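You operate a simulated robot arm through the tools that you are given. There is no shell and no other tool. Be economical: measure what you need, move in short steps, check, and stop when the job is done.

The job below is to be done with a simulated robot arm. You get a single attempt, and the scene is never put back.

Task
Brush glue on the unbanded half of the blue-band shuttle's top and clamp it tight.
Fine: glue brush back in its holder, glue pot shut.

The check looks at the end state, three seconds after you hand in, the way a careful person would. Anything else that was tipped, shoved, dropped, spilled or broken makes it a failure.

Robot
A 6-joint arm with a two-finger parallel gripper, fixed in place. Base frame: the origin is at the foot of the arm, x ahead of it, y to its left, z up; the work surface is at about z = 800. Units: mm, degrees, N and s.
With the tool pointing down near the work surface it reaches from about 440 to 860 mm from the base axis. Its first joint turns from -115.0 to 115.0 degrees. Payload 4.2 kg.
The tool frame sits at the grasp point between the pads (the TCP): z along the fingers, y along the line on which they close. The tips reach 23 mm beyond it. Largest opening 94 mm; finger width 38, thickness 10; the body of the gripper, 54 by 96 mm, starts 39 mm behind the TCP.
Orientation is told as [roll, pitch, yaw] about the base's x, y, z axes, in that order, counted from this pose: with the fingers straight down and closing along the base's y, the tool's x points along the base's -x, its y along +y and its z along -z.

Tools
- The arm moves only by the tool nudge_tool. Its argument "motion" is a list of rows, each an object of numbers (a shift or turn left out is 0, a gripper value left out holds the last): "grip": the finger opening in mm, from 0 to 94; "dx", "dy", "dz": the shift along the tool's x, y, z in mm; "wx", "wy", "wz": the turn, a rotation vector about the tool's x, y, z in degrees. In form: [{"grip": .., "dx": .., "dy": .., "dz": .., "wx": .., "wy": .., "wz": ..}, ...]. A call has 1 to 10 rows; each row shifts and turns the commanded pose from where the row before left it, along the tool's axes as they then stand. Each row takes 0.2 s and may step no farther than 50 mm and 8.6 degrees from the row before; otherwise, or with a gripper value out of range, the whole call is refused. Where a pose cannot be reached the arm comes as near as it can. A force on the tool above 90 N (or 10 N above the force at the start of the call, whichever is more), or a blocked arm, ends the call early, and 0.2 s more pass. The fingers move at their own pace (about 108 mm/s each) and stop on an object; they squeeze with about 24 N. The grip force told is the motor's: it shows also when the fingers shut on nothing. Time passes only in rows, and 0.2 s behind the last, so rows that do not move let the fingers close. The reply holds the time, the measured pose of the TCP, the force on the tool along the base axes, the opening and the grip force, in the units named above and with some noise.
- Cameras (640 x 400 px; columns grow to the right, rows downward): "scene" is fixed at [227.2, -504.1, 1538.1]; the picture's right is [0.81, -0.59, 0.00], its down [-0.43, -0.58, -0.69] and it looks along [0.41, 0.56, -0.72] (base axes); focal length 238 px, centre (320, 200). "wrist" rides on the gripper at [86, 16, -75] in the tool frame; the picture's right is [-0.18, 0.98, 0.00], its down [-0.58, -0.11, -0.81] and it looks along [-0.79, -0.15, 0.59] (tool axes); focal length 243 px, centre (320, 200).
- camera(camera): a new picture of that camera. The clock stands still meanwhile.
- lift_body(by): slides the trunk up (or, below 0, down) by that many mm; the arm rides with it, the base frame stays. It gives what a move gives, with no picture.
- measure_at(camera, pixels): for up to 12 pixels [column, row] of the newest picture of that camera ("zoom" is the newest enlarged one), the place [x, y, z] in the base frame of the surface seen there, good to about 2 mm, but the place of the scene camera against the robot may be out by one fixed shift of up to 12 mm in any direction. The clock stands still meanwhile.
- zoom(camera, box): a new picture of the part [left, top, right, bottom] of that camera's present view, enlarged. The clock stands still meanwhile.
- hand_in(): hands the job in; it is judged then, once.

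Work in short steps. Measure before you move; look again where a grasp or a placing could have gone wrong, and mend it. You have 80 turns and 34 pictures in all, those below and enlarged ones among them. Open the gripper and draw the arm clear of the work before you hand the job in, unless the task says otherwise; then end with one line.

The tools are called after "Request:" by a JSON object that holds its "name" and its "arguments". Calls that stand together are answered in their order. nudge_tool: Moves the arm, as the interface text tells. Its arguments: {"type":"object","properties":{"motion":{"type":"array","items":{"type":"object","properties":{"grip":{"type":"number"},"dx":{"type":"number"},"dy":{"type":"number"},"dz":{"type":"number"},"wx":{"type":"number"},"wy":{"type":"number"},"wz":{"type":"number"}}}}},"required":["motion"]} The other tools are called the same way: lift_body (by) slides the trunk up or down; camera (camera) takes a picture; measure_at (camera, pixels) gives the place of the surface under pixels of a picture; zoom (camera, box) takes an enlarged picture of a part of a camera's view; hand_in () hands the job in.

At the start:

```text
time: 0.0
position: [490.8, 110.1, 1277.8]
orientation: [0.0, -0.1, 0.0]
contact_force: [-0.1, 0.1, 0.2]
width: 94.3
gripper_force: 0.0
trunk travel left (down, up): [-775.0, 215.0]
```

scene: 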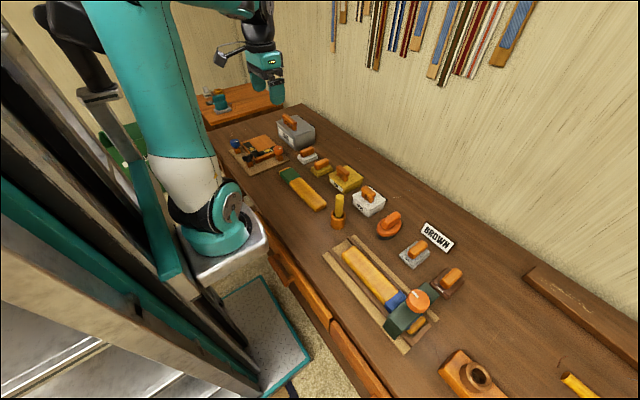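
wrist: 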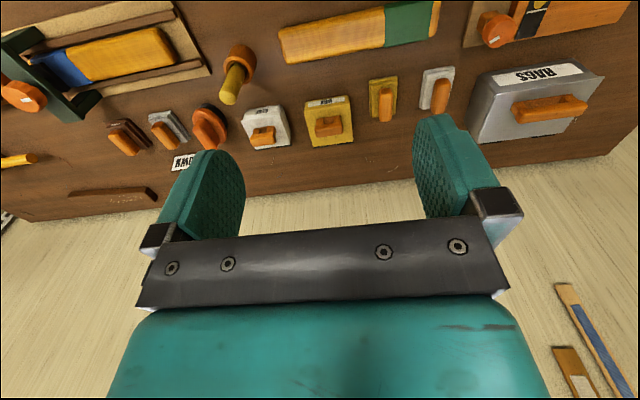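

The scene shows a blue-band shuttle in a fixture around (380,285) with an orange knob near (418,302), and a brush in a holder near (338,210). I'll zoom in for details.

Request:
{"name": "zoom", "arguments": {"camera": "scene", "box": [310, 220, 480, 360]}}

Request:
{"name": "zoom", "arguments": {"camera": "scene", "box": [220, 100, 460, 270]}}

Request:
{"name": "zoom", "arguments": {"camera": "scene", "box": [420, 260, 640, 400]}}

```text
2.86 times, centred on (395, 290) of scene
```

zoom: 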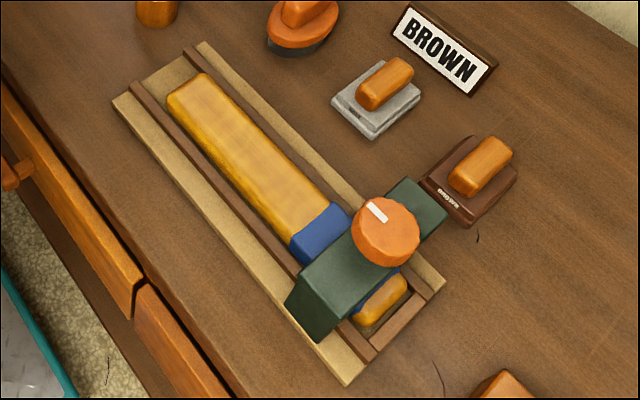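

```text
2.35 times, centred on (340, 185) of scene
```

zoom: 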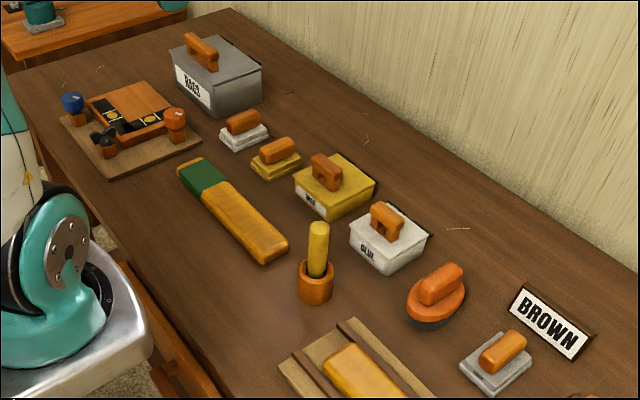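

```text
2.86 times, centred on (530, 330) of scene
```

zoom: 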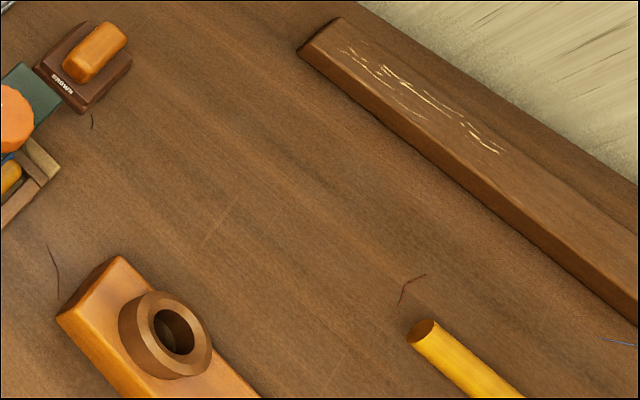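

The wrist view has most items too, free of the scene-shift: holder (232,80), white pot (265,130), yellow pot (330,125), clamp (45,90). I measure them there and in the scene.

Request:
{"name": "measure_at", "arguments": {"camera": "wrist", "pixels": [[229, 98], [238, 60], [264, 133], [252, 112], [288, 146], [170, 50], [95, 60], [62, 65], [25, 92], [80, 105], [20, 50], [330, 125]]}}

Request:
{"name": "measure_at", "arguments": {"camera": "scene", "pixels": [[339, 197], [338, 222], [370, 193], [360, 205], [350, 258], [375, 280], [395, 300], [419, 300], [440, 290], [400, 320], [418, 324], [346, 178]]}}

Request:
{"name": "zoom", "arguments": {"camera": "wrist", "box": [0, 0, 320, 200]}}

```text
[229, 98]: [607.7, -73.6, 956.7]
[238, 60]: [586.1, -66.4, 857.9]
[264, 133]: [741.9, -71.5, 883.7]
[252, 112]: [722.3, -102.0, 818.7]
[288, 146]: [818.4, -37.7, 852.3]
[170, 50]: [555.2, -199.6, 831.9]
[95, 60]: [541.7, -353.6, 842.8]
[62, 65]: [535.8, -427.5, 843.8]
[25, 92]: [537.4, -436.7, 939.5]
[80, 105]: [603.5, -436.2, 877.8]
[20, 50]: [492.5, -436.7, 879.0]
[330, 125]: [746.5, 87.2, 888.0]
```

```text
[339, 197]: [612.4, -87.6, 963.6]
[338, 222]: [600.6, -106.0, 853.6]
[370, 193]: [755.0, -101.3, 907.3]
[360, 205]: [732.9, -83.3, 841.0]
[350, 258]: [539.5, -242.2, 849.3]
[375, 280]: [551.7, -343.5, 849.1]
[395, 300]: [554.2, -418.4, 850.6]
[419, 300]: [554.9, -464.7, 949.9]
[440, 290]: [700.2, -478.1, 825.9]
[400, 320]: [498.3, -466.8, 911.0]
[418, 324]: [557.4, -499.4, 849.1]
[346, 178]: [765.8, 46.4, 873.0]
```

```text
2.00 times, centred on (160, 100) of wrist
```

zoom: 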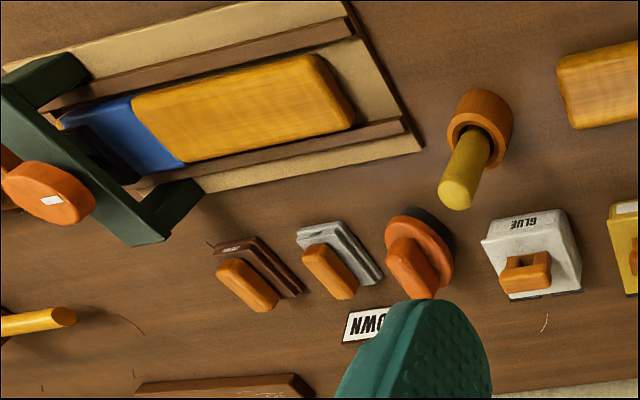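

The key geometry is known roughly. I'll bring the arm lower for a closer view of the pot and brush.

Request:
{"name": "nudge_tool", "arguments": {"motion": [{"dy": -30, "dz": 38}, {"dy": -30, "dz": 38}, {"dy": -30, "dz": 38}, {"dy": -30, "dz": 38}, {"dy": -30, "dz": 38}, {"dy": -20, "dz": 30}]}}

Request:
{"name": "camera", "arguments": {"camera": "wrist"}}

```text
time: 1.4
position: [488.2, -62.2, 1057.4]
orientation: [0.0, -0.1, 0.0]
contact_force: [-0.8, -0.7, 0.8]
width: 93.9
gripper_force: 0.0
trunk travel left (down, up): [-775.0, 215.0]
```

```text
27 pictures are left
```

wrist: 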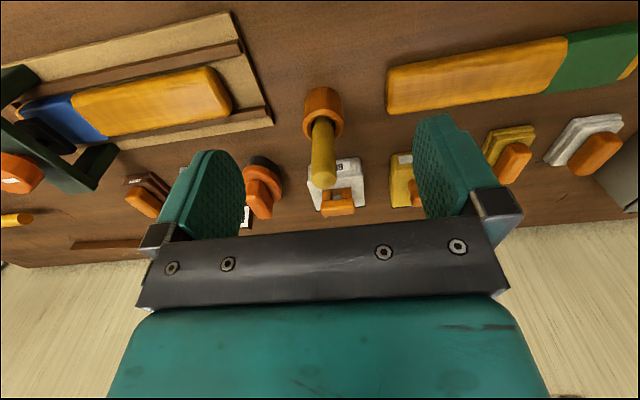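

Pot around (335,190) partly behind the brush (322,150). I enlarge that part and measure.

Request:
{"name": "zoom", "arguments": {"camera": "wrist", "box": [240, 70, 432, 220]}}

Request:
{"name": "measure_at", "arguments": {"camera": "wrist", "pixels": [[325, 201], [351, 201], [338, 210], [340, 163], [358, 163], [316, 205], [363, 205], [322, 183], [323, 125], [307, 105], [340, 108], [323, 90]]}}

```text
2.67 times, centred on (336, 145) of wrist
```

zoom: 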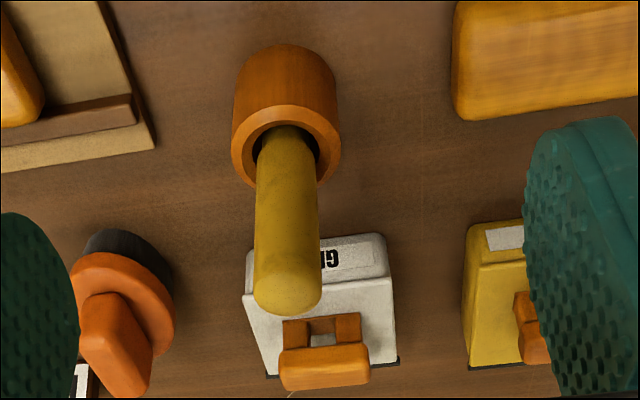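

```text
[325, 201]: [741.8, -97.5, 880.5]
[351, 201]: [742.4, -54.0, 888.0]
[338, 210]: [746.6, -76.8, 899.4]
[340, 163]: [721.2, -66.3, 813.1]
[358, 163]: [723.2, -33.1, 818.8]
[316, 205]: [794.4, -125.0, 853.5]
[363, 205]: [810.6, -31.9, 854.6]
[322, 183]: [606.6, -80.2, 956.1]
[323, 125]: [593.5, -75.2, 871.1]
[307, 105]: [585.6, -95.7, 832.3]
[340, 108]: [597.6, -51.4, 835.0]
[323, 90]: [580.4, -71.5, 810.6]
```

I zoom the scene view on the pot and brush to get handle top and the shift between cameras.

Request:
{"name": "zoom", "arguments": {"camera": "scene", "box": [320, 150, 416, 240]}}

```text
4.44 times, centred on (368, 195) of scene
```

zoom: 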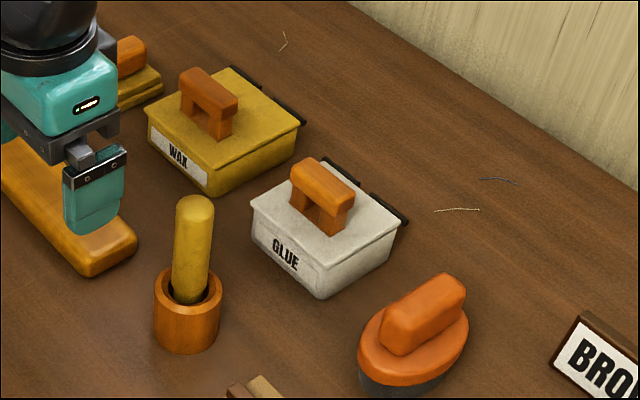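

The glue pot has a hinged lid (hinge at the back, (370,195) in zoom). I measure the lid, handle and hinge.

Request:
{"name": "measure_at", "arguments": {"camera": "zoom", "pixels": [[308, 166], [345, 192], [330, 176], [252, 205], [319, 270], [400, 222], [325, 162], [388, 212], [193, 203], [316, 200], [160, 290], [385, 345]]}}

```text
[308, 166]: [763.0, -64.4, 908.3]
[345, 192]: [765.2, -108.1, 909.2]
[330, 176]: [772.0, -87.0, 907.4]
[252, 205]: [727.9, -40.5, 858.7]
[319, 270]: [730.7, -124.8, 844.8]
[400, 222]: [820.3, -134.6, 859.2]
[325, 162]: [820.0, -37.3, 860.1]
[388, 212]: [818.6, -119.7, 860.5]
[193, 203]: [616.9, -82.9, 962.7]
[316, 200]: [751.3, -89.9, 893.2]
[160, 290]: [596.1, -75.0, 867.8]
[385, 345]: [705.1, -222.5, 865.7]
```

True positions (scene minus ~[9,-10,6]): handle bar ≈ (752,-76,893), hinge axis ≈ (810, z 853), brush ≈ (606,-75). I move over the handle, high above the brush.

Request:
{"name": "nudge_tool", "arguments": {"motion": [{"dx": -44, "dy": -2}, {"dx": -44, "dy": -2}, {"dx": -44, "dy": -2}, {"dx": -44, "dy": -2}, {"dx": -44, "dy": -2}, {"dx": -44, "dy": -4}, {"dz": 40}, {"dz": 37}]}}

Request:
{"name": "camera", "arguments": {"camera": "wrist"}}

```text
time: 3.2
position: [755.8, -75.2, 978.6]
orientation: [0.1, 0.0, -0.1]
contact_force: [-0.2, 0.7, 0.3]
width: 94.0
gripper_force: 0.2
trunk travel left (down, up): [-775.0, 215.0]
```

```text
24 pictures are left
```

wrist: 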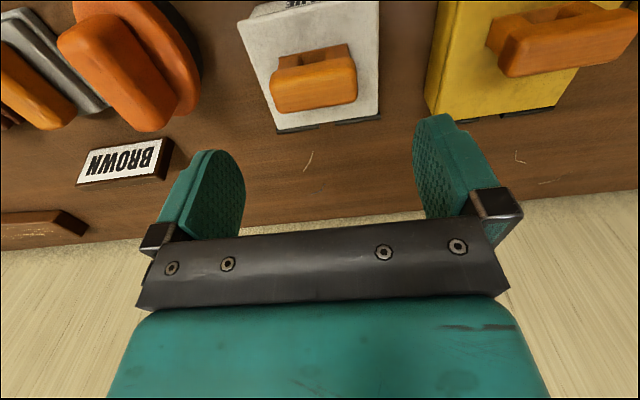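

Handle at (313,80) is now close; I measure its bar, lid corners and hinge.

Request:
{"name": "measure_at", "arguments": {"camera": "wrist", "pixels": [[275, 72], [352, 62], [313, 98], [313, 70], [280, 100], [350, 90], [270, 125], [378, 108], [297, 128], [360, 121], [340, 46], [275, 57]]}}

```text
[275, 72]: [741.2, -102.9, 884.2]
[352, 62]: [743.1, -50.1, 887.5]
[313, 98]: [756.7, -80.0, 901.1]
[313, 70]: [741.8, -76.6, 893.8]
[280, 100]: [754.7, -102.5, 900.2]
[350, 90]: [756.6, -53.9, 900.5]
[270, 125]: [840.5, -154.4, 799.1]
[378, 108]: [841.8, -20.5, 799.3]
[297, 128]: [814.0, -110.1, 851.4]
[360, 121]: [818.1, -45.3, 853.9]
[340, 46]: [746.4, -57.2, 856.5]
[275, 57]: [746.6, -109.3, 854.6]
```

Bar centre ≈ (752,-77,891), length ~56 mm. Descend with the fingers either side and close.

Request:
{"name": "nudge_tool", "arguments": {"motion": [{"dx": 3.5, "dy": -2, "dz": 30}, {"dz": 30}, {"dz": 27}, {"grip": 40}, {"grip": 40}, {"grip": 40}]}}

```text
time: 4.6
position: [751.9, -78.9, 892.8]
orientation: [-0.2, 0.0, -0.3]
contact_force: [3.3, -41.2, -4.2]
width: 60.0
gripper_force: 45.0
trunk travel left (down, up): [-775.0, 215.0]
```

The grip holds with a 41 N sideways reaction, so the command is off-centre by a bit; I ease 2 mm to -y.

Request:
{"name": "nudge_tool", "arguments": {"motion": [{"dy": -2}, {"dy": 0}]}}

```text
time: 5.2
position: [750.3, -79.8, 894.4]
orientation: [-0.2, 0.0, -0.2]
contact_force: [2.0, -28.7, -2.9]
width: 59.9
gripper_force: 45.1
trunk travel left (down, up): [-775.0, 215.0]
```

Request:
{"name": "nudge_tool", "arguments": {"motion": [{"dy": -3}, {"dy": 0}]}}

Request:
{"name": "zoom", "arguments": {"camera": "scene", "box": [320, 130, 440, 230]}}

```text
time: 5.8
position: [750.3, -79.6, 894.2]
orientation: [0.0, 0.1, 0.1]
contact_force: [-5.7, -6.2, 2.6]
width: 59.9
gripper_force: 45.5
trunk travel left (down, up): [-775.0, 215.0]
```

```text
4.00 times, centred on (380, 180) of scene
```

zoom: 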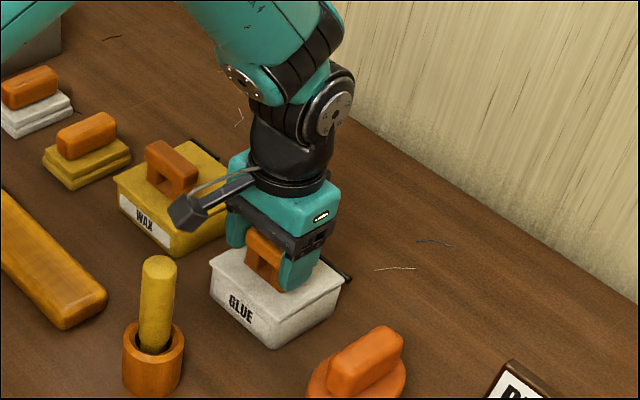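

The grip is now relaxed and good. I follow the hinge arc for the first 30°, in four steps.

Request:
{"name": "nudge_tool", "arguments": {"motion": [{"dx": -5.7, "dz": -7.8}, {"dx": -6.8, "dz": -6.9}, {"dx": -7.6, "dz": -6}, {"dx": -8.3, "dz": -5}, {}]}}

```text
time: 7.0
position: [779.0, -79.1, 918.3]
orientation: [0.1, 0.1, 0.1]
contact_force: [-18.3, 6.9, -8.8]
width: 59.9
gripper_force: 45.0
trunk travel left (down, up): [-775.0, 215.0]
```

Moving well on the arc; continue to about 75°.

Request:
{"name": "nudge_tool", "arguments": {"motion": [{"dx": -8.9, "dz": -3.8}, {"dx": -9.3, "dz": -2.6}, {"dx": -9.6, "dz": -1.4}, {"dx": -9.7, "dz": -0.1}, {"dx": -9.6, "dz": 1.2}, {"dx": -9.4, "dz": 2.3}, {}]}}

Request:
{"name": "zoom", "arguments": {"camera": "scene", "box": [320, 130, 440, 230]}}

```text
time: 8.6
position: [836.5, -80.0, 926.3]
orientation: [0.0, -0.3, 0.1]
contact_force: [-12.9, 12.5, 26.3]
width: 59.8
gripper_force: 44.7
trunk travel left (down, up): [-775.0, 215.0]
```

```text
4.00 times, centred on (380, 180) of scene
```

zoom: 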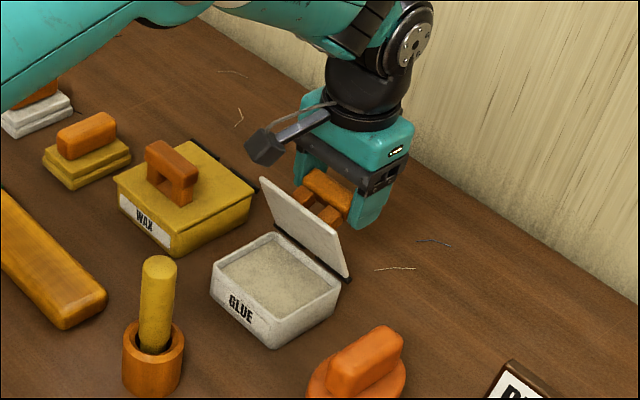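

The lid is ~75° open with glue visible. Continue past vertical.

Request:
{"name": "nudge_tool", "arguments": {"motion": [{"dx": -9, "dz": 2.5}, {"dx": -8.4, "dz": 4}, {"dx": -6, "dz": 4}, {"dx": -5, "dz": 4}, {}]}}

Request:
{"name": "zoom", "arguments": {"camera": "scene", "box": [320, 130, 440, 230]}}

```text
time: 9.8
position: [865.6, -80.4, 914.6]
orientation: [0.0, -0.7, 0.0]
contact_force: [10.0, 13.1, 41.1]
width: 60.0
gripper_force: 45.1
trunk travel left (down, up): [-775.0, 215.0]
```

```text
4.00 times, centred on (380, 180) of scene
```

zoom: 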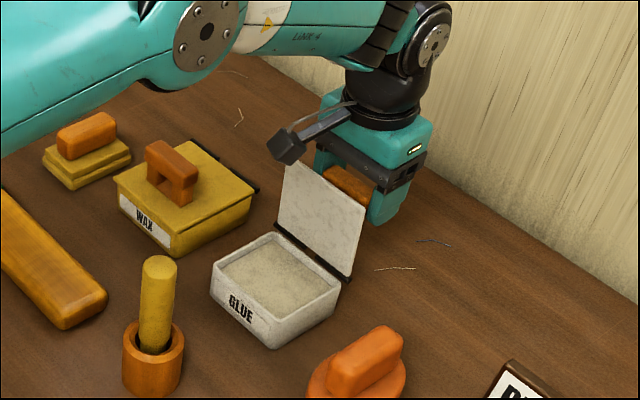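

The lid looks past vertical (handle at x 865). I take the pressure off and open the fingers to see whether it stays.

Request:
{"name": "nudge_tool", "arguments": {"motion": [{"dz": -2}, {"dx": -2}, {"grip": 94}, {"grip": 94}, {}]}}

Request:
{"name": "zoom", "arguments": {"camera": "scene", "box": [320, 130, 440, 230]}}

```text
time: 11.0
position: [866.2, -82.0, 909.5]
orientation: [0.0, 0.1, 0.0]
contact_force: [0.6, 0.4, 0.2]
width: 94.1
gripper_force: 0.1
trunk travel left (down, up): [-775.0, 215.0]
```

```text
4.00 times, centred on (380, 180) of scene
```

zoom: 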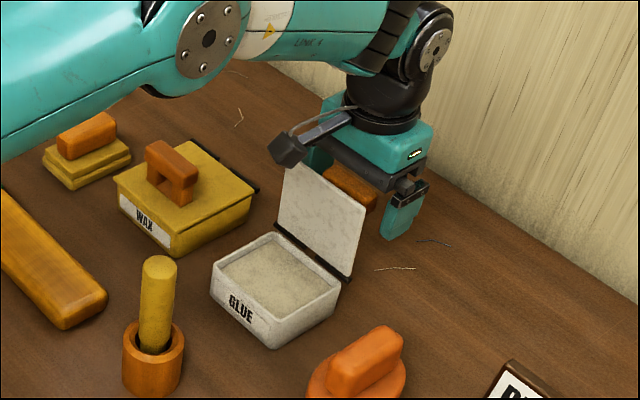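

The lid stays. I raise straight up and travel back over the brush at about (606,-76).

Request:
{"name": "nudge_tool", "arguments": {"motion": [{"dz": -45}, {"dz": -45}, {"dz": -45}, {"dx": 44, "dz": -15}, {"dx": 44}, {"dx": 44}, {"dx": 44}, {"dx": 44}, {"dx": 40, "dy": 6}, {"dz": 30}]}}

```text
time: 13.2
position: [604.3, -76.6, 1032.3]
orientation: [0.0, 0.0, 0.0]
contact_force: [-0.2, 0.5, -0.3]
width: 94.0
gripper_force: 0.0
trunk travel left (down, up): [-775.0, 215.0]
```

Request:
{"name": "camera", "arguments": {"camera": "wrist"}}

```text
19 pictures are left
```

wrist: 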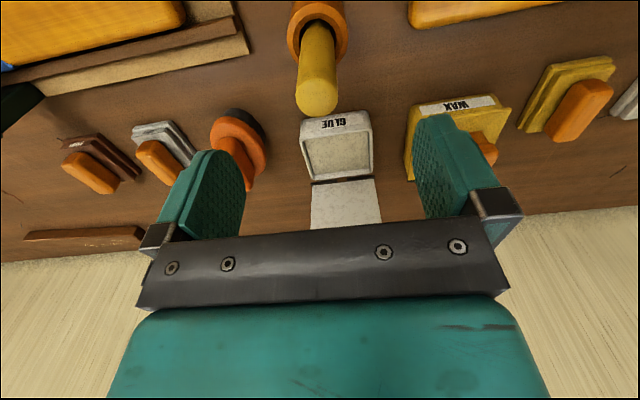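

Brush top at (316,98), glue tray at (337,152). I measure brush, glue surface and pot rims, plus shuttle bits.

Request:
{"name": "measure_at", "arguments": {"camera": "wrist", "pixels": [[316, 103], [301, 85], [317, 60], [334, 85], [318, 25], [309, 155], [368, 150], [338, 138], [338, 160], [338, 172], [338, 117], [180, 15]]}}

```text
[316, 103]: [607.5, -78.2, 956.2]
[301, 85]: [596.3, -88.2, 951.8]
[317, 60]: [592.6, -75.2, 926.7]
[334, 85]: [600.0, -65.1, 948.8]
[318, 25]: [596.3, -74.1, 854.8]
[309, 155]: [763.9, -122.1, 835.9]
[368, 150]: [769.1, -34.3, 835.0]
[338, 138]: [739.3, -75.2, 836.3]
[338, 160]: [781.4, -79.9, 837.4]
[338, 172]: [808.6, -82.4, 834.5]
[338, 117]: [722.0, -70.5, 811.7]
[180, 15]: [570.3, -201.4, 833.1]
```

Brush axis ≈ (605,-76.5), glue level ≈ 836. Descend to z≈928 and grip.

Request:
{"name": "nudge_tool", "arguments": {"motion": [{"dx": -1.2, "dz": 40}, {"dz": 40}, {"dz": 24}, {"grip": 10}, {"grip": 10}, {"grip": 10}]}}

```text
time: 14.6
position: [609.7, -75.4, 926.8]
orientation: [0.0, 0.0, 0.1]
contact_force: [0.3, 0.2, 0.1]
width: 28.9
gripper_force: 24.0
trunk travel left (down, up): [-775.0, 215.0]
```

Gripped. Lift 110 mm vertically and look.

Request:
{"name": "nudge_tool", "arguments": {"motion": [{"dz": -30}, {"dz": -40}, {"dz": -40}, {"dz": -10}, {}]}}

Request:
{"name": "zoom", "arguments": {"camera": "scene", "box": [280, 130, 420, 240]}}

```text
time: 15.8
position: [607.0, -75.4, 1047.8]
orientation: [-0.1, 0.0, 0.0]
contact_force: [-0.9, 0.2, -1.1]
width: 29.0
gripper_force: 23.7
trunk travel left (down, up): [-775.0, 215.0]
```

```text
3.64 times, centred on (350, 185) of scene
```

zoom: 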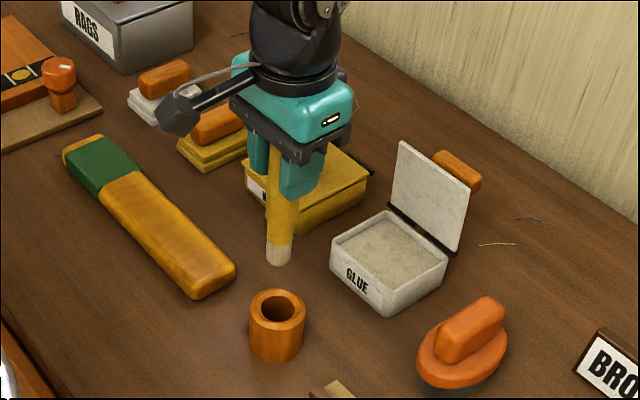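

The brush came out cleanly. I measure the bristle tip at (278,262) for its length below the TCP.

Request:
{"name": "measure_at", "arguments": {"camera": "zoom", "pixels": [[278, 263], [279, 248], [267, 258], [290, 258], [281, 200]]}}

```text
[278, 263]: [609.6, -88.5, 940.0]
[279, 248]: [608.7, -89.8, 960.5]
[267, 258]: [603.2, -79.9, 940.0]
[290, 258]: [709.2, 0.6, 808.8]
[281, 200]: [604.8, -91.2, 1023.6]
```

Tip is ≈115 mm below the TCP. I carry it over the pot centre (762,-77) and dip the bristles ~8 mm into the glue (level 836).

Request:
{"name": "nudge_tool", "arguments": {"motion": [{"dx": -40}, {"dx": -40}, {"dx": -40}, {"dx": -36}, {}, {"dz": 40}, {"dz": 35}, {"dz": 20}, {"dz": 10}, {}]}}

Request:
{"name": "zoom", "arguments": {"camera": "scene", "box": [320, 130, 440, 230]}}

```text
time: 18.0
position: [764.0, -75.4, 946.6]
orientation: [0.0, -0.5, 0.0]
contact_force: [1.5, -3.1, 42.5]
width: 29.0
gripper_force: 24.3
trunk travel left (down, up): [-775.0, 215.0]
```

```text
4.00 times, centred on (380, 180) of scene
```

zoom: 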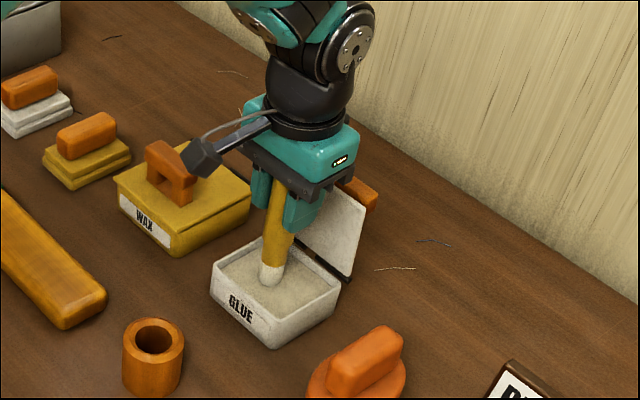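

Contact with the glue (42 N up), the bristles are wetted. I lift and carry the brush to a spot from which the wrist camera sees the shuttle.

Request:
{"name": "nudge_tool", "arguments": {"motion": [{"dz": -10}, {"dz": -40}, {"dz": -50}, {"dz": -30}, {"dx": 40, "dy": -25}, {"dx": 42, "dy": -25}, {"dx": 42, "dy": -25}, {"dx": 42, "dy": -25}, {"dx": 42, "dy": -25}, {"dx": 42, "dy": -25}]}}

Request:
{"name": "nudge_tool", "arguments": {"motion": [{"dx": 30, "dy": -25}, {"dx": 30, "dy": -10}, {}]}}

Request:
{"name": "camera", "arguments": {"camera": "wrist"}}

```text
time: 20.2
position: [512.3, -221.8, 1073.0]
orientation: [0.1, -0.1, 0.0]
contact_force: [-0.3, 0.3, -0.6]
width: 28.9
gripper_force: 24.3
trunk travel left (down, up): [-775.0, 215.0]
```

```text
time: 21.0
position: [453.7, -258.1, 1072.2]
orientation: [0.1, -0.1, 0.0]
contact_force: [0.4, 0.0, -1.1]
width: 29.0
gripper_force: 23.6
trunk travel left (down, up): [-775.0, 215.0]
```

```text
16 pictures are left
```

wrist: 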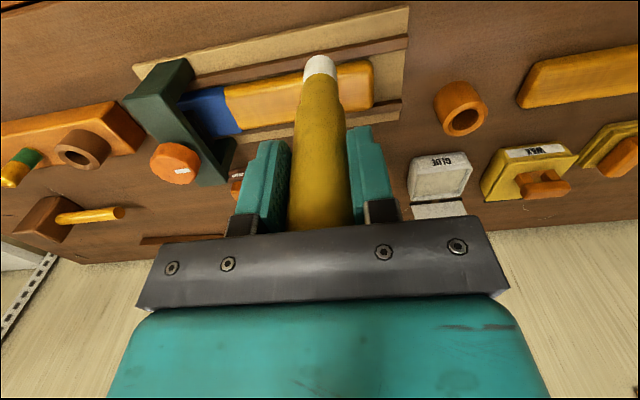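

The shuttle spans (225,85)–(372,60) yellow, with the band left of it. I measure its corners, the rails and the clamp.

Request:
{"name": "measure_at", "arguments": {"camera": "wrist", "pixels": [[366, 66], [372, 102], [230, 90], [243, 126], [235, 108], [280, 80], [285, 118], [365, 85], [190, 98], [350, 50], [375, 118], [176, 164]]}}

Request:
{"name": "zoom", "arguments": {"camera": "wrist", "box": [100, 10, 420, 210]}}

```text
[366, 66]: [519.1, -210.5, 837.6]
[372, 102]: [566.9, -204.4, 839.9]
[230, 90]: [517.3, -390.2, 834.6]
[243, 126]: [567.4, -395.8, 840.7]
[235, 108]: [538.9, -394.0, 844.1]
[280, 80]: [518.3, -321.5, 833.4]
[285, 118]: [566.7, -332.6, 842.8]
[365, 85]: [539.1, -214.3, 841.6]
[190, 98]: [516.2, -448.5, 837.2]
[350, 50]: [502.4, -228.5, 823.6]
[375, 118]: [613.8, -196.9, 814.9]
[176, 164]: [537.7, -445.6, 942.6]
```

```text
2.00 times, centred on (260, 110) of wrist
```

zoom: 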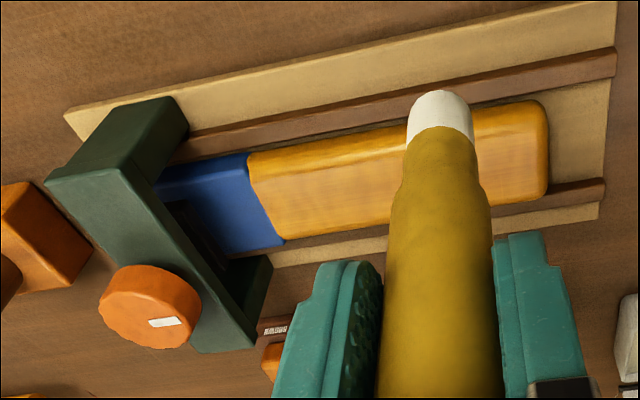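

Shuttle top: x 515–572, z≈843, unbanded wood from y≈-200 to the band at ≈-393. I position over the first lane (x≈528, y≈-213) and descend to just above.

Request:
{"name": "nudge_tool", "arguments": {"motion": [{"dx": -37, "dy": 22}, {"dx": -37, "dy": 23}, {"dz": 40}, {"dz": 40}, {"dz": 30}, {}]}}

```text
time: 22.4
position: [527.6, -215.2, 963.0]
orientation: [0.0, 0.0, 0.0]
contact_force: [0.9, -0.5, -1.3]
width: 28.9
gripper_force: 24.2
trunk travel left (down, up): [-775.0, 215.0]
```

No contact yet at z 963; step down gently.

Request:
{"name": "nudge_tool", "arguments": {"motion": [{"dz": 4}, {"dz": 3}, {}]}}

```text
time: 23.2
position: [527.2, -214.9, 955.1]
orientation: [0.0, 0.0, -0.1]
contact_force: [-0.1, 0.9, -0.6]
width: 29.2
gripper_force: 24.5
trunk travel left (down, up): [-775.0, 215.0]
```

Request:
{"name": "nudge_tool", "arguments": {"motion": [{"dz": 2}, {}]}}

```text
time: 23.8
position: [527.1, -214.3, 953.9]
orientation: [0.0, 0.0, -0.1]
contact_force: [-1.1, 0.7, 20.9]
width: 29.2
gripper_force: 24.3
trunk travel left (down, up): [-775.0, 215.0]
```

Contact at 21 N. I ease 0.8 mm and stroke toward -y (toward the end stop) to y≈-350, then lift.

Request:
{"name": "nudge_tool", "arguments": {"motion": [{"dz": -0.8}, {"dy": -23}, {"dy": -23}, {"dy": -23}, {"dy": -23}, {"dy": -23}, {"dy": -21}, {}]}}

Request:
{"name": "zoom", "arguments": {"camera": "scene", "box": [310, 220, 450, 350]}}

```text
time: 25.6
position: [528.9, -351.2, 953.7]
orientation: [-0.1, -0.1, 0.1]
contact_force: [1.0, 3.3, 15.2]
width: 29.2
gripper_force: 24.2
trunk travel left (down, up): [-775.0, 215.0]
```

```text
3.08 times, centred on (380, 285) of scene
```

zoom: 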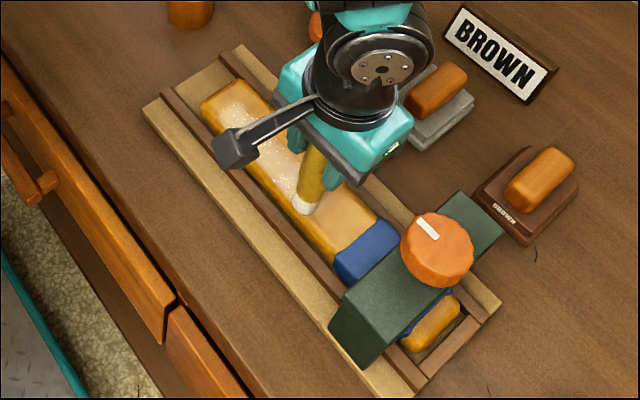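

Glue shows along the lane and side force is only 3 N. I go for the middle lane back (x≈543.5) and the third lane (x≈559).

Request:
{"name": "nudge_tool", "arguments": {"motion": [{"dx": -8}, {"dx": -7.5}, {"dy": 23}, {"dy": 23}, {"dy": 23}, {"dy": 23}, {"dy": 23}, {"dy": 22}, {}]}}

Request:
{"name": "nudge_tool", "arguments": {"motion": [{"dx": -8}, {"dx": -7.5}, {"dy": -23}, {"dy": -23}, {"dy": -23}, {"dy": -23}, {"dy": -23}, {"dy": -22}, {}]}}

```text
time: 27.6
position: [541.7, -214.8, 953.3]
orientation: [0.0, -0.1, 0.0]
contact_force: [0.6, -5.0, 16.8]
width: 29.2
gripper_force: 23.6
trunk travel left (down, up): [-775.0, 215.0]
```

```text
time: 29.6
position: [558.0, -350.3, 953.5]
orientation: [0.0, 0.0, 0.0]
contact_force: [-1.0, 2.2, 9.7]
width: 29.2
gripper_force: 24.1
trunk travel left (down, up): [-775.0, 215.0]
```

Lanes done; lift and move toward the brush holder, then look at the coverage.

Request:
{"name": "nudge_tool", "arguments": {"motion": [{"dz": -40}, {"dz": -40}, {"dz": -15}, {"dx": -6, "dy": 40}, {"dx": -8, "dy": 40}, {"dx": -8, "dy": 40}, {"dx": -8, "dy": 40}, {"dx": -8, "dy": 40}, {"dx": -8, "dy": 40}, {"dy": 35, "dx": -2}]}}

Request:
{"name": "zoom", "arguments": {"camera": "scene", "box": [310, 220, 450, 350]}}

```text
time: 31.8
position: [607.4, -79.7, 1050.4]
orientation: [0.0, 0.0, -0.1]
contact_force: [0.1, -0.4, -0.3]
width: 29.0
gripper_force: 24.1
trunk travel left (down, up): [-775.0, 215.0]
```

```text
3.08 times, centred on (380, 285) of scene
```

zoom: 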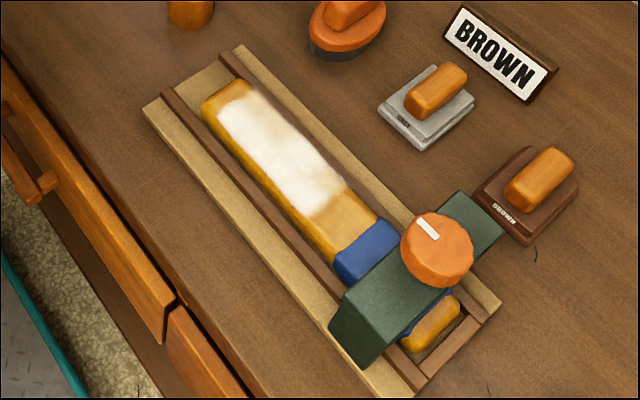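

Good coverage, but a strip at the left (-x) edge and the near end is bare. I measure those edges.

Request:
{"name": "measure_at", "arguments": {"camera": "zoom", "pixels": [[222, 112], [203, 108], [262, 168], [248, 172], [300, 215], [288, 222], [330, 200], [350, 180], [328, 250], [380, 215], [250, 85], [295, 120]]}}

```text
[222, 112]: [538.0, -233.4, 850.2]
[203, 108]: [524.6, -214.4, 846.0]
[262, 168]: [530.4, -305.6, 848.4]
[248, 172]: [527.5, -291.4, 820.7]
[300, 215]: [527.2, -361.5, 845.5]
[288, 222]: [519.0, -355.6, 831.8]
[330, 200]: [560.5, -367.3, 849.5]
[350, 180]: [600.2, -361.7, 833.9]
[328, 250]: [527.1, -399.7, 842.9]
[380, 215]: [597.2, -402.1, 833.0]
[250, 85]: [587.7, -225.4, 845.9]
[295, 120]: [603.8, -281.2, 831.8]
```

Glue spans x≈524–570, y≈-218…-357. I return for the bare margins: left edge lane x≈521.5 and the end at y≈-209.

Request:
{"name": "nudge_tool", "arguments": {"motion": [{"dx": 20, "dy": -34}, {"dx": 22, "dy": -34}, {"dx": 22, "dy": -34}, {"dx": 21.5, "dy": -32}, {}, {"dz": 45}, {"dz": 40}, {"dz": 9}, {}]}}

```text
time: 33.8
position: [519.6, -210.8, 955.5]
orientation: [-0.1, 0.1, 0.1]
contact_force: [-1.4, -0.3, 1.2]
width: 29.1
gripper_force: 24.3
trunk travel left (down, up): [-775.0, 215.0]
```

Request:
{"name": "nudge_tool", "arguments": {"motion": [{"dz": 1.8}, {}]}}

```text
time: 34.4
position: [519.6, -210.8, 953.2]
orientation: [0.1, -0.1, 0.0]
contact_force: [-2.4, 0.6, 19.3]
width: 28.9
gripper_force: 24.2
trunk travel left (down, up): [-775.0, 215.0]
```

Contact 19 N. I trace the perimeter: across the near end, down the right edge, across y≈-350, back up the left edge.

Request:
{"name": "nudge_tool", "arguments": {"motion": [{"dx": -15}, {"dx": -15}, {"dx": -15}, {"dy": -24}, {"dy": -24}, {"dy": -24}, {"dy": -24}, {"dy": -24}, {"dy": -21}]}}

Request:
{"name": "nudge_tool", "arguments": {"motion": [{"dx": 15}, {"dx": 15}, {"dx": 15}, {"dy": 24}, {"dy": 24}, {"dy": 24}, {"dy": 24}, {"dy": 24}, {"dy": 21}]}}

Request:
{"name": "nudge_tool", "arguments": {"motion": [{"dz": -40}, {"dz": -40}, {"dz": -16}, {"dx": -21.5, "dy": 34}, {"dx": -22, "dy": 34}, {"dx": -22, "dy": 34}, {"dx": -20, "dy": 32}, {}]}}

Request:
{"name": "zoom", "arguments": {"camera": "scene", "box": [310, 190, 450, 350]}}

```text
time: 36.4
position: [566.2, -352.2, 953.9]
orientation: [0.0, 0.0, 0.0]
contact_force: [-0.5, 1.9, 7.9]
width: 29.0
gripper_force: 24.4
trunk travel left (down, up): [-775.0, 215.0]
```

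```text
time: 38.4
position: [518.3, -209.9, 952.8]
orientation: [0.0, -0.1, 0.0]
contact_force: [-0.6, -10.7, 35.7]
width: 29.3
gripper_force: 23.8
trunk travel left (down, up): [-775.0, 215.0]
```

```text
time: 40.2
position: [606.5, -77.1, 1050.6]
orientation: [0.0, 0.0, 0.1]
contact_force: [-0.4, -0.3, -0.5]
width: 28.8
gripper_force: 24.6
trunk travel left (down, up): [-775.0, 215.0]
```

```text
2.50 times, centred on (380, 270) of scene
```

zoom: 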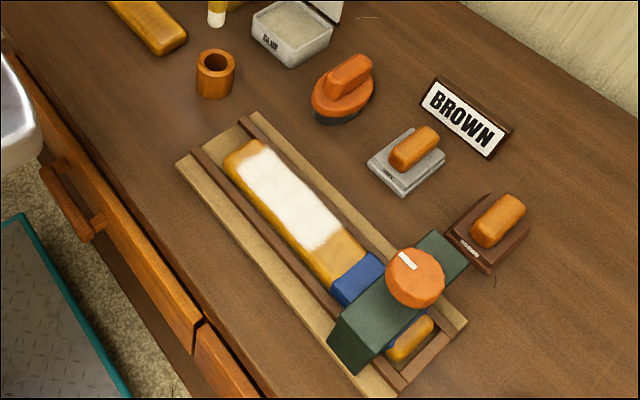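

The glue patch has the same sharp outline and is now fully white, so it is complete. Next: holder rim at (216,62) zoom and bristle tip (216,22) for the return.

Request:
{"name": "measure_at", "arguments": {"camera": "zoom", "pixels": [[199, 60], [234, 60], [216, 50], [216, 74], [206, 70], [226, 70], [216, 25], [216, 12]]}}

Request:
{"name": "camera", "arguments": {"camera": "wrist"}}

```text
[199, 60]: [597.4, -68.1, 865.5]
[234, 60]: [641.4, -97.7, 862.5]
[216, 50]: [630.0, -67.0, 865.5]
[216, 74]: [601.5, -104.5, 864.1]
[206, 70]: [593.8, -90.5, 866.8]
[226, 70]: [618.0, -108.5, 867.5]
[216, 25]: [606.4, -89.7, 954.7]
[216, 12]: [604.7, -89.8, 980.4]
```

```text
11 pictures are left
```

wrist: 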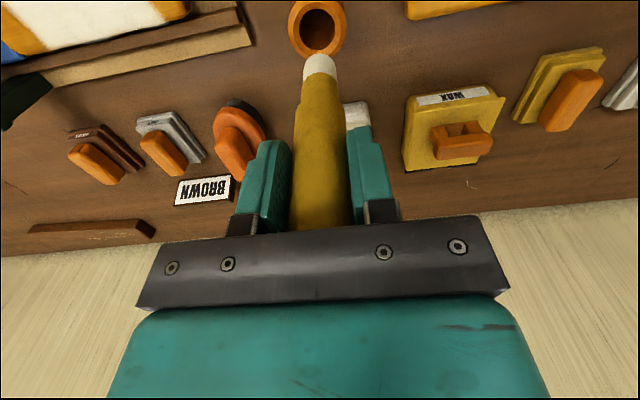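

I measure the holder rim and the bristle tip also in the wrist picture: rim about (317,28), tip about (320,62).

Request:
{"name": "measure_at", "arguments": {"camera": "wrist", "pixels": [[294, 35], [343, 35], [318, 56], [317, 2], [297, 20], [341, 20], [320, 62], [308, 66], [332, 66], [320, 75], [298, 150], [343, 150]]}}

Request:
{"name": "zoom", "arguments": {"camera": "wrist", "box": [270, 0, 370, 100]}}

```text
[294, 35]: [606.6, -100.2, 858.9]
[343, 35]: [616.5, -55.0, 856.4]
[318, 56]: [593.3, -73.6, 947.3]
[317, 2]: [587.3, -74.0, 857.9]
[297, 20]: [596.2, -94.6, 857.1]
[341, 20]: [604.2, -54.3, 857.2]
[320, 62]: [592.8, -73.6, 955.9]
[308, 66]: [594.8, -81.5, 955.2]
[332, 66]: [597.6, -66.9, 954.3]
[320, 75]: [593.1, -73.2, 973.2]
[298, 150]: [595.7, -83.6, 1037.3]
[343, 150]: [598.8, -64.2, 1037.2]
```

```text
4.00 times, centred on (320, 50) of wrist
```

zoom: 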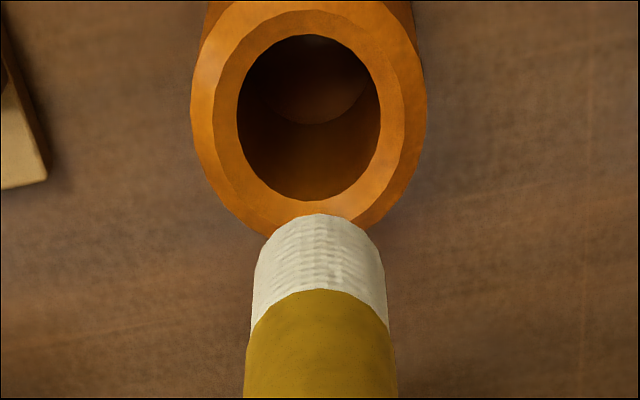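

Inner rim ellipse centre at (308,117) in the zoom. Measure its rim and the brush sides there.

Request:
{"name": "measure_at", "arguments": {"camera": "zoom", "pixels": [[231, 117], [387, 117], [308, 26], [308, 204], [250, 55], [368, 55], [250, 175], [368, 172], [258, 290], [383, 290], [320, 219], [320, 280]]}}

```text
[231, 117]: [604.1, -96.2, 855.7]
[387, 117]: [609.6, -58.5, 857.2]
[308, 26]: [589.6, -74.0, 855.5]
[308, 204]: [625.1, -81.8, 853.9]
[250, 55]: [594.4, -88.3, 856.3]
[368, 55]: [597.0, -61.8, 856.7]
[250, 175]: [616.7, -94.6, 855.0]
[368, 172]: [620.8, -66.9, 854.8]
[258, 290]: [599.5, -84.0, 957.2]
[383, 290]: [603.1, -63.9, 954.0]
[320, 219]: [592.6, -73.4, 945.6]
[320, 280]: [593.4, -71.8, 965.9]
```

Hole centre ≈ (607.1,-77.7), inner radius ~18; brush axis ≈ (604.5,-73.7), untilted. Shift +2.5 x, -3.8 y, and descend in stages.

Request:
{"name": "nudge_tool", "arguments": {"motion": [{"dx": -2.5, "dy": -3.8}, {"dz": 40}, {"dz": 38}, {"dz": 15}, {}]}}

```text
time: 41.4
position: [610.7, -79.7, 956.3]
orientation: [0.0, 0.0, 0.0]
contact_force: [0.0, 0.7, -0.7]
width: 29.1
gripper_force: 23.9
trunk travel left (down, up): [-775.0, 215.0]
```

Bristles are inside the rim with no contact. Continue down.

Request:
{"name": "nudge_tool", "arguments": {"motion": [{"dz": 10}, {"dz": 10}, {"dz": 6}, {}]}}

```text
time: 42.4
position: [609.6, -79.9, 930.1]
orientation: [0.0, 0.0, 0.0]
contact_force: [0.9, 0.3, 0.2]
width: 29.2
gripper_force: 23.9
trunk travel left (down, up): [-775.0, 215.0]
```

Request:
{"name": "nudge_tool", "arguments": {"motion": [{"dz": 3}, {"dz": 2}, {}]}}

```text
time: 43.2
position: [608.8, -79.2, 924.8]
orientation: [0.0, 0.0, 0.0]
contact_force: [-0.6, -0.5, -0.3]
width: 29.0
gripper_force: 24.0
trunk travel left (down, up): [-775.0, 215.0]
```

Nearly at the bottom without contact; one more 2 mm, then release and rise.

Request:
{"name": "nudge_tool", "arguments": {"motion": [{"dz": 2}, {}, {"grip": 45}, {"grip": 94}, {"grip": 94}, {"dz": -40}, {"dz": -45}, {"dz": -45}, {}]}}

Request:
{"name": "zoom", "arguments": {"camera": "scene", "box": [300, 140, 420, 240]}}

```text
time: 45.2
position: [608.9, -80.1, 1052.5]
orientation: [0.0, 0.0, 0.0]
contact_force: [-0.1, 0.2, -0.4]
width: 93.9
gripper_force: 0.1
trunk travel left (down, up): [-775.0, 215.0]
```

```text
4.00 times, centred on (360, 190) of scene
```

zoom: 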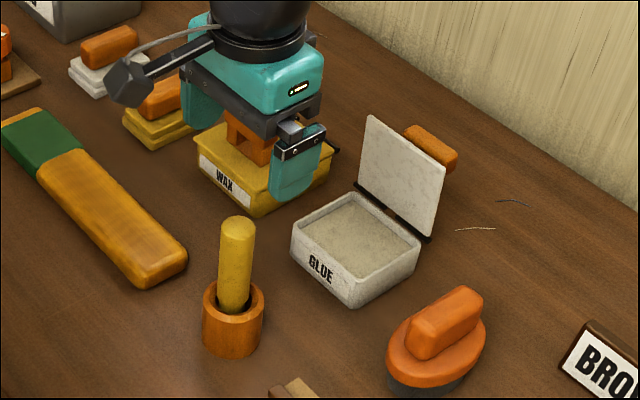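

Brush is home. Now shut the lid: fly over to above the handle (866,-81) and descend to z≈911.

Request:
{"name": "nudge_tool", "arguments": {"motion": [{"dx": -43}, {"dx": -43}, {"dx": -43}, {"dx": -43}, {"dx": -43}, {"dx": -42, "dy": -1}, {"dz": 50}, {"dz": 50}, {"dz": 40}, {}]}}

```text
time: 47.4
position: [866.1, -82.8, 911.8]
orientation: [0.0, 0.1, 0.0]
contact_force: [0.7, -0.4, -0.1]
width: 94.0
gripper_force: 0.1
trunk travel left (down, up): [-775.0, 215.0]
```

Request:
{"name": "nudge_tool", "arguments": {"motion": [{"grip": 40}, {"grip": 40}, {"grip": 40}]}}

```text
time: 48.2
position: [867.1, -79.6, 911.5]
orientation: [0.0, 0.0, 0.2]
contact_force: [2.5, 26.9, -4.6]
width: 60.0
gripper_force: 44.7
trunk travel left (down, up): [-775.0, 215.0]
```

Handle gripped. I ease sideways and run the arc backwards.

Request:
{"name": "nudge_tool", "arguments": {"motion": [{"dy": 2}, {"dx": 7, "dz": -4}, {"dx": 6, "dz": -4}, {"dx": 8.4, "dz": -4}, {"dx": 9, "dz": -2.5}, {"dx": 9.4, "dz": -1.3}, {"dx": 9.6, "dz": -0.5}, {"dx": 9.7, "dz": 0.1}, {}]}}

```text
time: 50.2
position: [808.4, -79.7, 928.4]
orientation: [0.0, -0.2, -0.1]
contact_force: [20.2, 3.0, -10.6]
width: 59.8
gripper_force: 45.5
trunk travel left (down, up): [-775.0, 215.0]
```

On track at (808,928). Continue down the arc to closed.

Request:
{"name": "nudge_tool", "arguments": {"motion": [{"dx": 10, "dz": 2}, {"dx": 9.5, "dz": 3}, {"dx": 9, "dz": 4}, {"dx": 8.3, "dz": 5}, {"dx": 7.6, "dz": 6}, {"dx": 6.8, "dz": 6.9}, {"dx": 6, "dz": 7.8}, {}]}}

```text
time: 52.0
position: [751.3, -79.5, 895.4]
orientation: [0.0, -0.2, -0.1]
contact_force: [16.2, -12.4, 23.1]
width: 59.5
gripper_force: 45.0
trunk travel left (down, up): [-775.0, 215.0]
```

Back at the start spot. A small press down, then release and rise, and look.

Request:
{"name": "nudge_tool", "arguments": {"motion": [{"dz": 2}, {}, {"grip": 94}, {"grip": 94}, {}, {"dz": -45}, {"dz": -45}, {"dz": -45}, {"dz": -20}]}}

Request:
{"name": "zoom", "arguments": {"camera": "scene", "box": [300, 130, 480, 250]}}

```text
time: 54.0
position: [749.6, -80.0, 1047.5]
orientation: [0.0, 0.1, 0.0]
contact_force: [-0.3, 0.3, -0.5]
width: 94.0
gripper_force: 0.0
trunk travel left (down, up): [-775.0, 215.0]
```

```text
3.33 times, centred on (390, 190) of scene
```

zoom: 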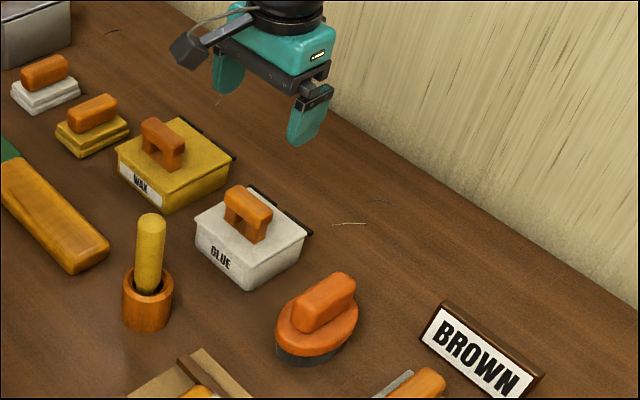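

The pot looks shut; I check the handle top height (was ~908 in scene measure) and travel to a view of the knob.

Request:
{"name": "measure_at", "arguments": {"camera": "zoom", "pixels": [[250, 200], [262, 207], [203, 218], [250, 262]]}}

Request:
{"name": "nudge_tool", "arguments": {"motion": [{"dx": 40, "dy": -40}, {"dx": 40, "dy": -40}, {"dx": 40, "dy": -40}, {"dx": 40, "dy": -40}, {"dx": 40, "dy": -40}, {"dx": 30, "dy": -40}, {"dx": 30, "dy": -40}, {"dy": -40, "dx": 10}, {"dy": -37}, {}]}}

Request:
{"name": "camera", "arguments": {"camera": "wrist"}}

```text
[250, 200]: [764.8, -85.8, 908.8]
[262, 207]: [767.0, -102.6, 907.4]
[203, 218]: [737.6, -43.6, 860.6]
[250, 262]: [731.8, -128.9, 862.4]
```

```text
refused: row 1 steps farther than a row can; nothing moved
```

```text
7 pictures are left
```

wrist: 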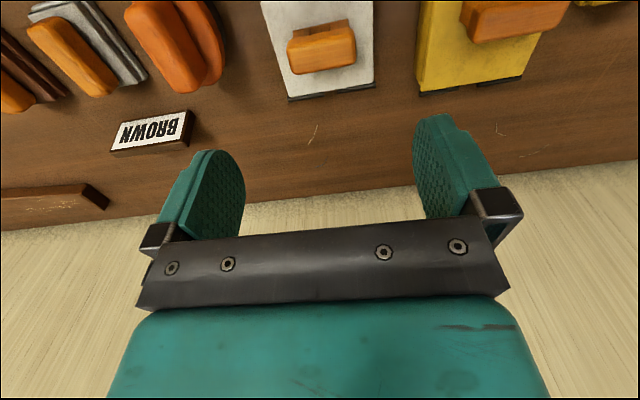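

The lid is fully down. The travel was refused (step too long); I redo it in shorter steps.

Request:
{"name": "nudge_tool", "arguments": {"motion": [{"dx": 28, "dy": -35}, {"dx": 28, "dy": -35}, {"dx": 28, "dy": -35}, {"dx": 28, "dy": -35}, {"dx": 28, "dy": -35}, {"dx": 28, "dy": -35}, {"dx": 28, "dy": -35}, {"dx": 28, "dy": -35}, {"dx": 28, "dy": -35}, {"dx": 28, "dy": -40}]}}

Request:
{"name": "camera", "arguments": {"camera": "wrist"}}

```text
time: 56.2
position: [469.3, -435.1, 1046.9]
orientation: [-0.1, 0.1, 0.1]
contact_force: [0.3, 0.4, 0.7]
width: 94.0
gripper_force: 0.0
trunk travel left (down, up): [-775.0, 215.0]
```

```text
6 pictures are left
```

wrist: 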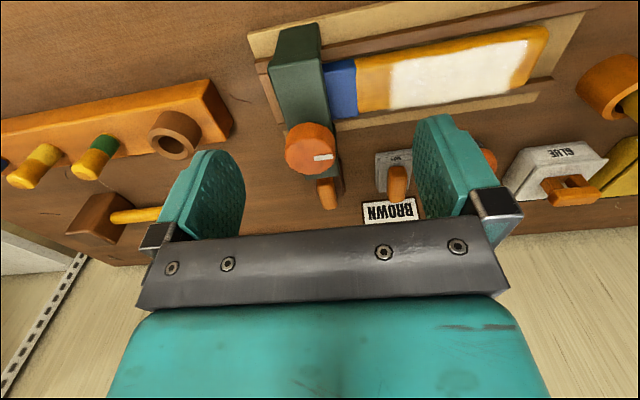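

Knob ellipse at (310,148). I measure its rim, top and the clamp beam.

Request:
{"name": "measure_at", "arguments": {"camera": "wrist", "pixels": [[287, 150], [334, 142], [310, 127], [312, 160], [300, 133], [312, 171], [323, 157], [300, 150], [296, 115], [330, 168], [290, 165], [334, 160]]}}

Request:
{"name": "zoom", "arguments": {"camera": "wrist", "box": [240, 20, 400, 220]}}

```text
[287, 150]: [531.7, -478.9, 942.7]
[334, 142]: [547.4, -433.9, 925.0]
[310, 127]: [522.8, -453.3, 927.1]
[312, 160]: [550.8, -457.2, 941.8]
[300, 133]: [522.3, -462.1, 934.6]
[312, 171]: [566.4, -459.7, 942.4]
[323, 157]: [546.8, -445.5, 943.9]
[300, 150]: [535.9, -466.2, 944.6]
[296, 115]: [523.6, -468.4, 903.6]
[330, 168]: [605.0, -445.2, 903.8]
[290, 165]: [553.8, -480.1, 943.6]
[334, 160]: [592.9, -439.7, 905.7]
```

```text
2.00 times, centred on (320, 120) of wrist
```

zoom: 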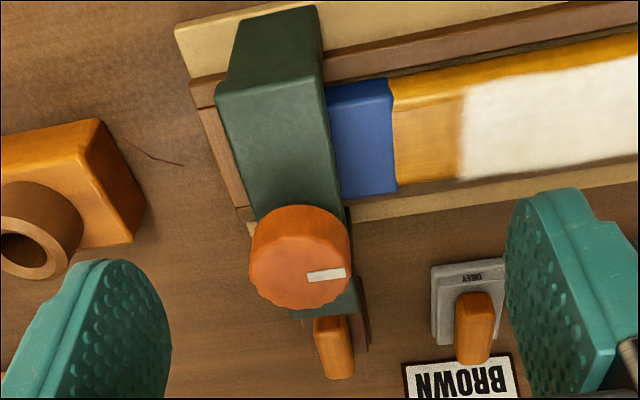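

Knob centre ≈ (544.5,-457), Ø≈48, top 943, beam top 904. I move over it and pre-turn the gripper -68° to have room for clockwise turning.

Request:
{"name": "nudge_tool", "arguments": {"motion": [{"dx": -37, "dy": -10}, {"dx": -38, "dy": -11.5}, {"wz": -8.5}, {"wz": -8.5}, {"wz": -8.5}, {"wz": -8.5}, {"wz": -8.5}, {"wz": -8.5}, {"wz": -8.5}, {"wz": -8.5}]}}

Request:
{"name": "nudge_tool", "arguments": {"motion": [{"dz": 40}, {"dz": 40}, {"dz": 30}, {"dz": 3}, {"grip": 30}, {"grip": 30}, {"grip": 30}]}}

```text
time: 58.4
position: [544.6, -454.9, 1047.6]
orientation: [0.0, 0.0, 68.1]
contact_force: [-0.2, -0.2, 0.0]
width: 93.8
gripper_force: 0.0
trunk travel left (down, up): [-775.0, 215.0]
```

```text
time: 60.0
position: [551.0, -458.4, 934.2]
orientation: [-0.6, 0.3, 68.2]
contact_force: [43.2, -19.6, -11.5]
width: 51.7
gripper_force: 45.1
trunk travel left (down, up): [-775.0, 215.0]
```

The knob is centred ~5 mm off along the closing axis; I follow the force to relax it.

Request:
{"name": "nudge_tool", "arguments": {"motion": [{"dy": -3}, {"dy": -2}, {}]}}

```text
time: 60.8
position: [550.2, -457.6, 934.0]
orientation: [-0.1, 0.0, 68.0]
contact_force: [27.4, -3.9, 0.0]
width: 51.6
gripper_force: 45.1
trunk travel left (down, up): [-775.0, 215.0]
```

Request:
{"name": "nudge_tool", "arguments": {"motion": [{"dy": -3}, {}]}}

```text
time: 61.4
position: [551.7, -457.5, 934.4]
orientation: [0.2, 0.0, 68.0]
contact_force: [8.8, 6.1, 6.0]
width: 51.8
gripper_force: 45.2
trunk travel left (down, up): [-775.0, 215.0]
```

Relaxed. Turn clockwise (+wz) in small rows and watch forces and grip.

Request:
{"name": "nudge_tool", "arguments": {"motion": [{"wz": 8}, {"wz": 8}, {"wz": 8}, {"wz": 8}, {}]}}

```text
time: 62.6
position: [552.1, -459.4, 933.6]
orientation: [0.1, -0.1, 35.9]
contact_force: [4.6, 3.4, -1.7]
width: 51.5
gripper_force: 44.7
trunk travel left (down, up): [-775.0, 215.0]
```

Request:
{"name": "nudge_tool", "arguments": {"motion": [{"wz": 8.5}, {"wz": 8.5}, {"wz": 8.5}, {"wz": 8.5}, {"wz": 8.5}, {"wz": 8.5}, {"wz": 8.5}, {"wz": 8.5}, {}]}}

Request:
{"name": "zoom", "arguments": {"camera": "scene", "box": [350, 230, 490, 360]}}

```text
time: 64.6
position: [550.8, -461.6, 934.1]
orientation: [-0.1, -0.1, -32.3]
contact_force: [-1.5, -19.2, -0.7]
width: 51.7
gripper_force: 44.8
trunk travel left (down, up): [-775.0, 215.0]
```

```text
3.08 times, centred on (420, 295) of scene
```

zoom: 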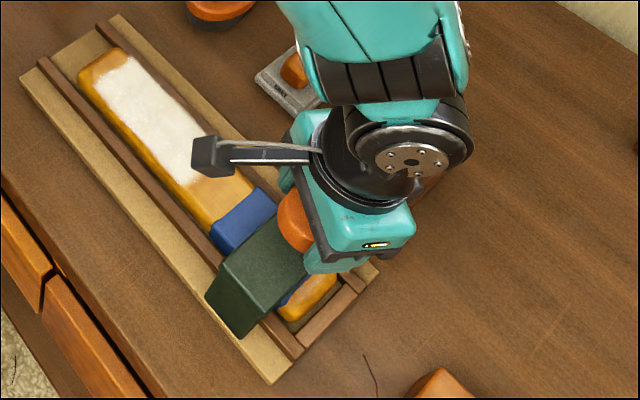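

The turn runs freely; I re-centre by 2 mm and turn a further ~68°.

Request:
{"name": "nudge_tool", "arguments": {"motion": [{"dy": -2}, {"wz": 8.5}, {"wz": 8.5}, {"wz": 8.5}, {"wz": 8.5}, {"wz": 8.5}, {"wz": 8.5}, {"wz": 8.5}, {"wz": 8.5}, {}]}}

```text
time: 66.8
position: [548.7, -461.7, 934.6]
orientation: [-0.1, 0.0, -100.3]
contact_force: [-10.1, -19.9, -1.2]
width: 51.5
gripper_force: 45.2
trunk travel left (down, up): [-775.0, 215.0]
```

Turned ~168° with no resistance evident. Continue clockwise as the wrist permits.

Request:
{"name": "nudge_tool", "arguments": {"motion": [{"wz": 8.5}, {"wz": 8.5}, {"wz": 8.5}, {"wz": 8.5}, {"wz": 8.5}, {"wz": 8.5}, {"wz": 8.5}, {"wz": 8.5}, {}]}}

```text
time: 68.8
position: [550.7, -461.1, 933.8]
orientation: [-0.1, 0.0, -168.1]
contact_force: [-9.1, 9.3, -0.2]
width: 51.6
gripper_force: 45.7
trunk travel left (down, up): [-775.0, 215.0]
```

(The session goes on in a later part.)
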